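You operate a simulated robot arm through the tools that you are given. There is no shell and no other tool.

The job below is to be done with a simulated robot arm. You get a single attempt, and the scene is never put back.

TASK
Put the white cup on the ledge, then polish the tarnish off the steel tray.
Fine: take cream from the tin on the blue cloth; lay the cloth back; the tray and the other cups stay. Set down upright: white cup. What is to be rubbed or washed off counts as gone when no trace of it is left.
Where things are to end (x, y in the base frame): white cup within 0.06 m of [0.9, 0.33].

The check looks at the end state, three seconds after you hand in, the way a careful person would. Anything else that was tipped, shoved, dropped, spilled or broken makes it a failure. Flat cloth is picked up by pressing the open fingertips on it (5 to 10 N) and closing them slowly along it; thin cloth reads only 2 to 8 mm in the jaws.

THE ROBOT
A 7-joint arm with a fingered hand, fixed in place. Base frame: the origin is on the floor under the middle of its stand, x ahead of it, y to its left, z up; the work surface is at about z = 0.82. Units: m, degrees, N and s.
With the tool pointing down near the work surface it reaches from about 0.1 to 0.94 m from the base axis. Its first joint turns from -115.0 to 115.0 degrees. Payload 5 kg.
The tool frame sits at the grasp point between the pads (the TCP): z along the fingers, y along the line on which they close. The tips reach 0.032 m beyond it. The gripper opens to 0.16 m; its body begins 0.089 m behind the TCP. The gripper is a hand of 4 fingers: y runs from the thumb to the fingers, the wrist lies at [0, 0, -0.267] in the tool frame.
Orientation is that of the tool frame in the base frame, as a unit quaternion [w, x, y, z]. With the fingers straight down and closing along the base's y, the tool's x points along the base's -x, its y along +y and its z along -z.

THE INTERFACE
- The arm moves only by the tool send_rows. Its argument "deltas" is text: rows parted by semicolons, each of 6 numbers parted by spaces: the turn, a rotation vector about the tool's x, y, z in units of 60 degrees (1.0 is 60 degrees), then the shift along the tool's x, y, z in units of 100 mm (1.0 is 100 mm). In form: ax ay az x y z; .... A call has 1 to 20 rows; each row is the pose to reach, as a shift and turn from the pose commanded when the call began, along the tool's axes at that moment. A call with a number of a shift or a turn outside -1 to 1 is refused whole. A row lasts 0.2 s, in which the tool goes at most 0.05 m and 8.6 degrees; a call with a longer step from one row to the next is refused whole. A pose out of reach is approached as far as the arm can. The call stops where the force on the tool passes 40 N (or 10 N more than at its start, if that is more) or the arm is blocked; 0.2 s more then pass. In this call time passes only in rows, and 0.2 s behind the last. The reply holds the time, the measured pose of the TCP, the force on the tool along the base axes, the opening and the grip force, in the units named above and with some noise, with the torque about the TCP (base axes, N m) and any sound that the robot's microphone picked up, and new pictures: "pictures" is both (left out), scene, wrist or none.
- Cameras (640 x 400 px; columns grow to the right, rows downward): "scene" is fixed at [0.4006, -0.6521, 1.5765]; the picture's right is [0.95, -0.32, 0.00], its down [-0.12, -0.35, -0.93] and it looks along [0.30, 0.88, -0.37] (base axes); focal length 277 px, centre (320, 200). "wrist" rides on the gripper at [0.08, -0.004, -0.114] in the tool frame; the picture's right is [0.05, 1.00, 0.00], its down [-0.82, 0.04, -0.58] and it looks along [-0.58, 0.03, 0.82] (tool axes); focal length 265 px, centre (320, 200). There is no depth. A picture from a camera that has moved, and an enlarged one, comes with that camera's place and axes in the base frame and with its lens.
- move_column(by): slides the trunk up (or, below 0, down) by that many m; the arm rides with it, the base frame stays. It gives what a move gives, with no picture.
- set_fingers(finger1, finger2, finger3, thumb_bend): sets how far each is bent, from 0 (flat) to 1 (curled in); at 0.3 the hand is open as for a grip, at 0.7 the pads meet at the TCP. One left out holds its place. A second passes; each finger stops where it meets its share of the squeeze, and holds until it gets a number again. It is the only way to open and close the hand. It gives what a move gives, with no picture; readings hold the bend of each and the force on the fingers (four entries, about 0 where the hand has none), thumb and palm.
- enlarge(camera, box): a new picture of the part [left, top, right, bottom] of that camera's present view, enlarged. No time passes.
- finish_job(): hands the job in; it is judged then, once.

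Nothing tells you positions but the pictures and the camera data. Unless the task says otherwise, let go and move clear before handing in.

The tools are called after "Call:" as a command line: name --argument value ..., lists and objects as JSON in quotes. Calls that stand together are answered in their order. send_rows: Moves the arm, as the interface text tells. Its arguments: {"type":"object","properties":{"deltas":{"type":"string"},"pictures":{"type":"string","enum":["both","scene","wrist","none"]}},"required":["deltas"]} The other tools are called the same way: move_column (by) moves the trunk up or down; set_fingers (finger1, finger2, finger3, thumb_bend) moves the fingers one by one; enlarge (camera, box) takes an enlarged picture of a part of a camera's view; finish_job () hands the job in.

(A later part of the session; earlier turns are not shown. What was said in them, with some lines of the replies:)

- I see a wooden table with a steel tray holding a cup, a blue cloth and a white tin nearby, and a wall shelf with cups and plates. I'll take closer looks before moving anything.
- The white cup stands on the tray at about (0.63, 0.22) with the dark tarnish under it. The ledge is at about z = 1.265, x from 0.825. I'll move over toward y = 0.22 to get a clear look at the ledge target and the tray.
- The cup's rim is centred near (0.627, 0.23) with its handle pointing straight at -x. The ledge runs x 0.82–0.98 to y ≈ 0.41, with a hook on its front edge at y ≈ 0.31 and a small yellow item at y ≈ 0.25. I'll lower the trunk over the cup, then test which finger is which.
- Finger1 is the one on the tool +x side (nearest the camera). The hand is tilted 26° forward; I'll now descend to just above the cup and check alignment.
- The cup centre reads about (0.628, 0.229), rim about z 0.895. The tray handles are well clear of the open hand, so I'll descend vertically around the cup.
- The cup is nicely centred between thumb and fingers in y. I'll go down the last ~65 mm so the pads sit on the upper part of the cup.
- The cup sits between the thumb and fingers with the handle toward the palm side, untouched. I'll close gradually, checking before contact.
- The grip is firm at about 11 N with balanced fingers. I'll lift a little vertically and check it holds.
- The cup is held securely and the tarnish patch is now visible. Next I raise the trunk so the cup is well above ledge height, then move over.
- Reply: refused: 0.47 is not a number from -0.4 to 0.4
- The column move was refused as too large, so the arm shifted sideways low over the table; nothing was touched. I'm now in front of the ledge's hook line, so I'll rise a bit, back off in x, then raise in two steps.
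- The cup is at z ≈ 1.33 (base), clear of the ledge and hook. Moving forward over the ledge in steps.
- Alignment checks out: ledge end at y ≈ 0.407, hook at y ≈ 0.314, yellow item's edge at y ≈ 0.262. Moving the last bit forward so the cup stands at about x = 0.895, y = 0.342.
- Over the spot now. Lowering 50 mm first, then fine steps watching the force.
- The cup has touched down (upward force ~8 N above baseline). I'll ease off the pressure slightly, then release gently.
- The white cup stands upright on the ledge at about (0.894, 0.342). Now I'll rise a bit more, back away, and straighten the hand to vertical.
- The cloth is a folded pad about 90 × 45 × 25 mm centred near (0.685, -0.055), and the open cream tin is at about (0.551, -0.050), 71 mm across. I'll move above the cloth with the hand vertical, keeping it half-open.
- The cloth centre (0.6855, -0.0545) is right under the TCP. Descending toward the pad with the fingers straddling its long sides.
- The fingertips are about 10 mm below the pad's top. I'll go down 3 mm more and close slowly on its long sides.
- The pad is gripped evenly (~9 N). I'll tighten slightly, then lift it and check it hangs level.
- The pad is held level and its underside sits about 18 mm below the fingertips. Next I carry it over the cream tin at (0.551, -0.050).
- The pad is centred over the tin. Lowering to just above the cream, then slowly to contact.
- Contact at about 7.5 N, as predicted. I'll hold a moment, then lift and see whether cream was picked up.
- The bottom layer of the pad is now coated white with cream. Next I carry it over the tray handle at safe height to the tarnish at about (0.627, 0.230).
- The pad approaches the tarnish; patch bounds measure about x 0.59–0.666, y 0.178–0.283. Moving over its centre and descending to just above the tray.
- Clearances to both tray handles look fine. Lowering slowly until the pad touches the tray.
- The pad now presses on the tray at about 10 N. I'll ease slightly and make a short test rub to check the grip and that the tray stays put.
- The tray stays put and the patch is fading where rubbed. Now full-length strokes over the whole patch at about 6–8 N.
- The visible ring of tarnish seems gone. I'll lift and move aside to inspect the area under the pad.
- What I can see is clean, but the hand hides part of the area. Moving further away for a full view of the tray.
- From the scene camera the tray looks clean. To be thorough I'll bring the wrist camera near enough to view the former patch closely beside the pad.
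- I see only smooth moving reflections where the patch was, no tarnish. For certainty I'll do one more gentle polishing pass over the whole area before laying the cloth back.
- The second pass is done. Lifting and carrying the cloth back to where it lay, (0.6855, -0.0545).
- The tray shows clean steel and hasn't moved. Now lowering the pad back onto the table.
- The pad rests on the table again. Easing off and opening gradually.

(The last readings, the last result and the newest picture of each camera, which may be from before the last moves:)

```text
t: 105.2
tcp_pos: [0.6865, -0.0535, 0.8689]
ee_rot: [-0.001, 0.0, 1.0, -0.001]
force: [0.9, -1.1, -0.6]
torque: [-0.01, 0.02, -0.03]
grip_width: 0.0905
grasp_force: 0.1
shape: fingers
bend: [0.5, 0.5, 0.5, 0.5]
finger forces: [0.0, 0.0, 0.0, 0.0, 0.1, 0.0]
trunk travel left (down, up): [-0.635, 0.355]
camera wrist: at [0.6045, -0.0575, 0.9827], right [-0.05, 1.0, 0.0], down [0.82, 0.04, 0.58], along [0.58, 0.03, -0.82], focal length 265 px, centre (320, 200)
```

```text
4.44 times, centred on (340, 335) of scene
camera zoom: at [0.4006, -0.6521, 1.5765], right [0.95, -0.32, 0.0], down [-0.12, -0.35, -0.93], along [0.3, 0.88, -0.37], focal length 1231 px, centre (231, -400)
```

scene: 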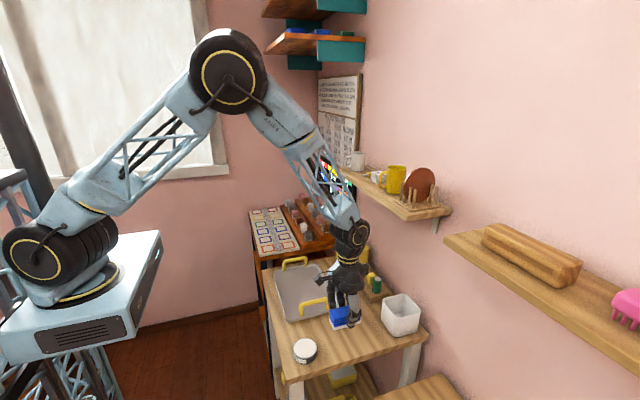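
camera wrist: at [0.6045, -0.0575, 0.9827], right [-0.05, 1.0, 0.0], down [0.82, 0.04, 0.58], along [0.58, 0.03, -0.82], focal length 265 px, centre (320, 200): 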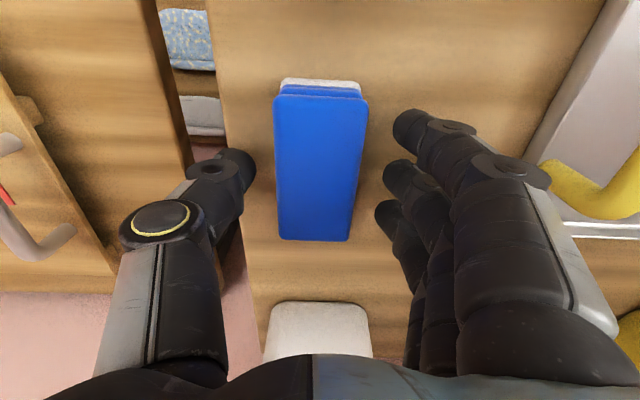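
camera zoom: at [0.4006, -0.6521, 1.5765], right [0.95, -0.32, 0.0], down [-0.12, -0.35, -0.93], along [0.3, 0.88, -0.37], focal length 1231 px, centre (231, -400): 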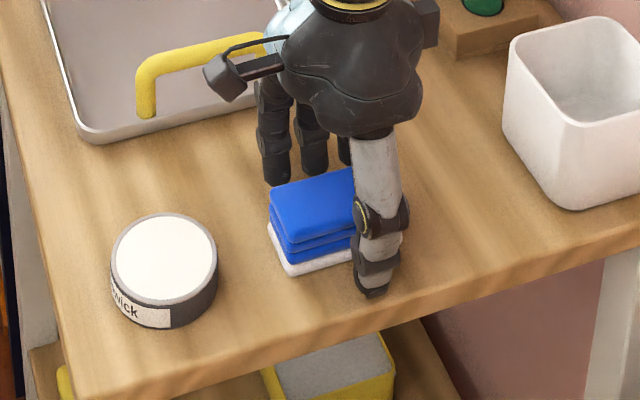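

The cloth is back in place and free. Raising the hand clear, then a final inspection of tray and ledge.

Call:
send_rows --deltas "0 0 0 0 0 -0.1; 0 0 0 0 0 -0.25; 0 0 0 0 0 -0.5; 0 0 0 0 0 -0.75; 0 0 0 0 0 -1" --pictures "none"

Call:
send_rows --deltas "0 0 0 0.25 0 -0.25; 0 0 0 0.5 0.2 -0.5; 0 0 0 0.75 0.4 -0.75; 0 0 0 1 0.6 -1" --pictures "none"

Call:
send_rows --deltas "0 0 0 0.1 0.25 0; 0 0 0 0.2 0.5 0; 0 0 0 0.3 0.75 0; 0 0 0 0.4 1 0" --pictures "both"

```text
t: 106.4
tcp_pos: [0.684, -0.0534, 0.9696]
ee_rot: [0.0, 0.0, 1.0, -0.001]
force: [-0.2, 0.1, 0.2]
torque: [0.01, -0.01, 0.04]
grip_width: 0.0907
grasp_force: 0.0
shape: fingers
bend: [0.5, 0.5, 0.5, 0.5]
finger forces: [0.0, 0.1, 0.0, 0.0, 0.0, 0.0]
trunk travel left (down, up): [-0.635, 0.355]
```

```text
t: 107.4
tcp_pos: [0.5848, 0.0063, 1.0691]
ee_rot: [0.001, 0.0, 1.0, 0.0]
force: [-0.7, 0.4, 0.2]
torque: [0.0, -0.04, 0.0]
grip_width: 0.0905
grasp_force: 0.1
shape: fingers
bend: [0.5, 0.5, 0.5, 0.5]
finger forces: [0.0, 0.0, 0.0, 0.1, 0.0, 0.0]
trunk travel left (down, up): [-0.635, 0.355]
```

```text
t: 108.4
tcp_pos: [0.5462, 0.1068, 1.0669]
ee_rot: [0.0, 0.001, 1.0, 0.0]
force: [-0.1, 0.1, -0.5]
torque: [-0.06, 0.0, 0.01]
grip_width: 0.0905
grasp_force: 0.1
shape: fingers
bend: [0.5, 0.5, 0.5, 0.5]
finger forces: [0.0, 0.1, 0.0, 0.0, 0.0, 0.0]
trunk travel left (down, up): [-0.635, 0.355]
camera wrist: at [0.4639, 0.1029, 1.1827], right [-0.05, 1.0, 0.0], down [0.82, 0.04, 0.58], along [0.58, 0.03, -0.82], focal length 265 px, centre (320, 200)
```

scene: 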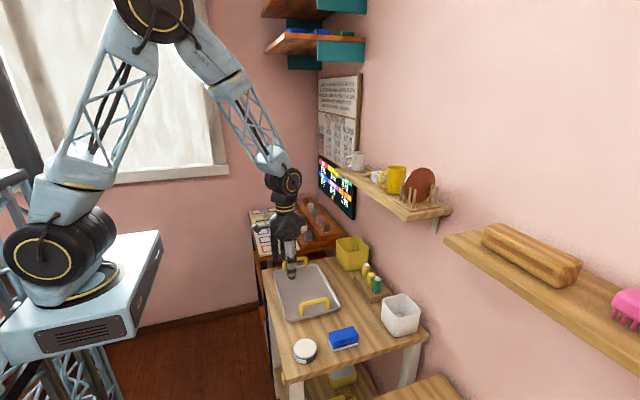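
wrist: 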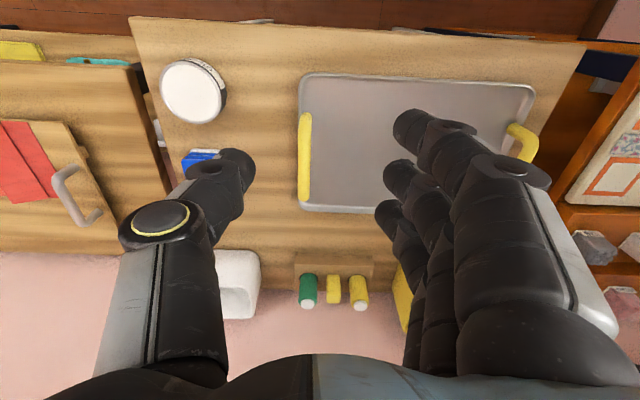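

Call:
send_rows --deltas "0 0 0 0 0.25 0; 0 0 0 0 0.5 0; 0 0 0 0 0.75 0; 0 0 0 0 1 0" --pictures "wrist"

Call:
enlarge --camera "wrist" --box '[200, 60, 440, 220]'

Call:
enlarge --camera "scene" --box '[310, 130, 450, 225]'

Call:
enlarge --camera "scene" --box '[250, 240, 430, 370]'

```text
t: 109.4
tcp_pos: [0.5454, 0.206, 1.0683]
ee_rot: [0.0, 0.0, 1.0, 0.0]
force: [-0.5, 0.6, 0.4]
torque: [-0.01, -0.02, 0.03]
grip_width: 0.0908
grasp_force: 0.0
shape: fingers
bend: [0.5, 0.5, 0.5, 0.5]
finger forces: [0.0, 0.0, 0.0, 0.0, 0.1, 0.0]
trunk travel left (down, up): [-0.635, 0.355]
camera wrist: at [0.4649, 0.2022, 1.1823], right [-0.05, 1.0, 0.0], down [0.82, 0.04, 0.58], along [0.58, 0.03, -0.82], focal length 265 px, centre (320, 200)
```

wrist: 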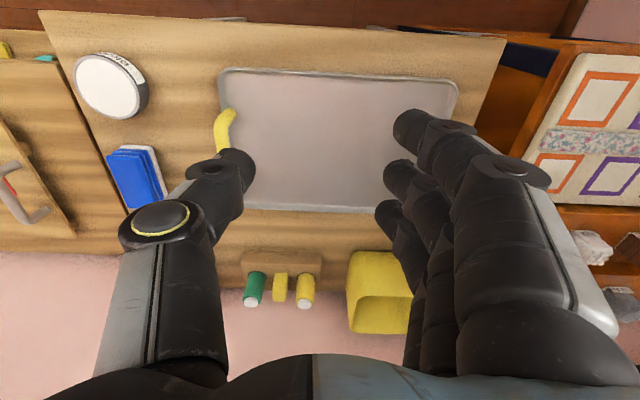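

```text
2.50 times, centred on (320, 140) of wrist
camera zoom: at [0.4649, 0.2022, 1.1823], right [-0.05, 1.0, 0.0], down [0.82, 0.04, 0.58], along [0.58, 0.03, -0.82], focal length 664 px, centre (320, 350)
```

zoom: 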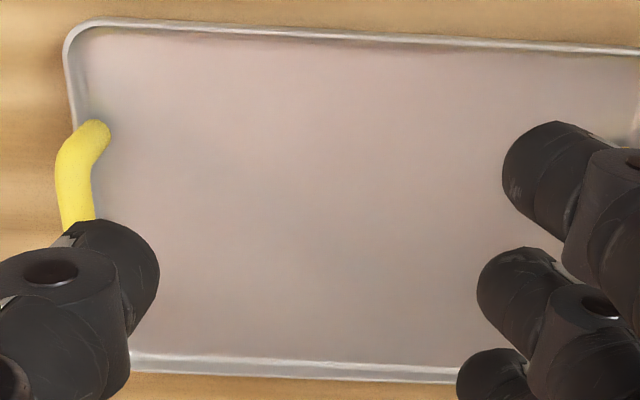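

```text
4.21 times, centred on (380, 178) of scene
camera zoom: at [0.4006, -0.6521, 1.5765], right [0.95, -0.32, 0.0], down [-0.12, -0.35, -0.93], along [0.3, 0.88, -0.37], focal length 1166 px, centre (67, 295)
```

zoom: 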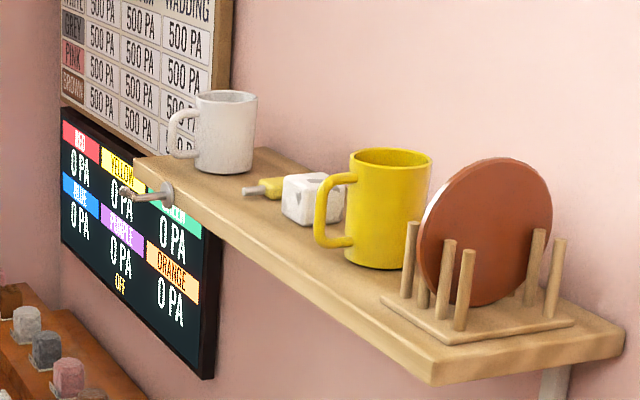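

```text
3.08 times, centred on (340, 305) of scene
camera zoom: at [0.4006, -0.6521, 1.5765], right [0.95, -0.32, 0.0], down [-0.12, -0.35, -0.93], along [0.3, 0.88, -0.37], focal length 852 px, centre (258, -123)
```

zoom: 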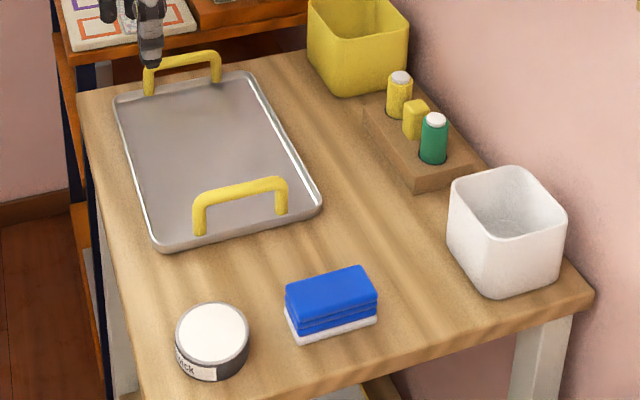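

Everything checks out. The tray is clean steel with no trace of tarnish and hasn't moved. The white cup stands upright on the ledge at about (0.893, 0.342). The cloth is back in its place, the other items are undisturbed, and the hand is empty and clear, so I'm handing in.

Call:
finish_job

```text
The job is handed in.
```

The job is handed in: the white cup is on the ledge, the tarnish is off the tray, and the cloth is back. The result of the check hasn't come back.

- **White cup:** it stands upright on the ledge at about (0.893, 0.342), roughly 14 mm from the target point.
- **Tray:** I rubbed it with cream in two full passes. In the last close-up pictures I saw only bare steel, no tarnish. The tray itself did not shift.
- **Cloth:** it lies back where it was, next to the tin. Its bottom layer still has cream on it, so some may have touched the table underneath.
- **Everything else:** the yellow cup and the other items look undisturbed in the final pictures. The hand is empty and clear.

One move went wrong. A trunk lift was refused as too large, so the arm moved the cup sideways low over the table. Nothing was touched, and I backed off before raising it.
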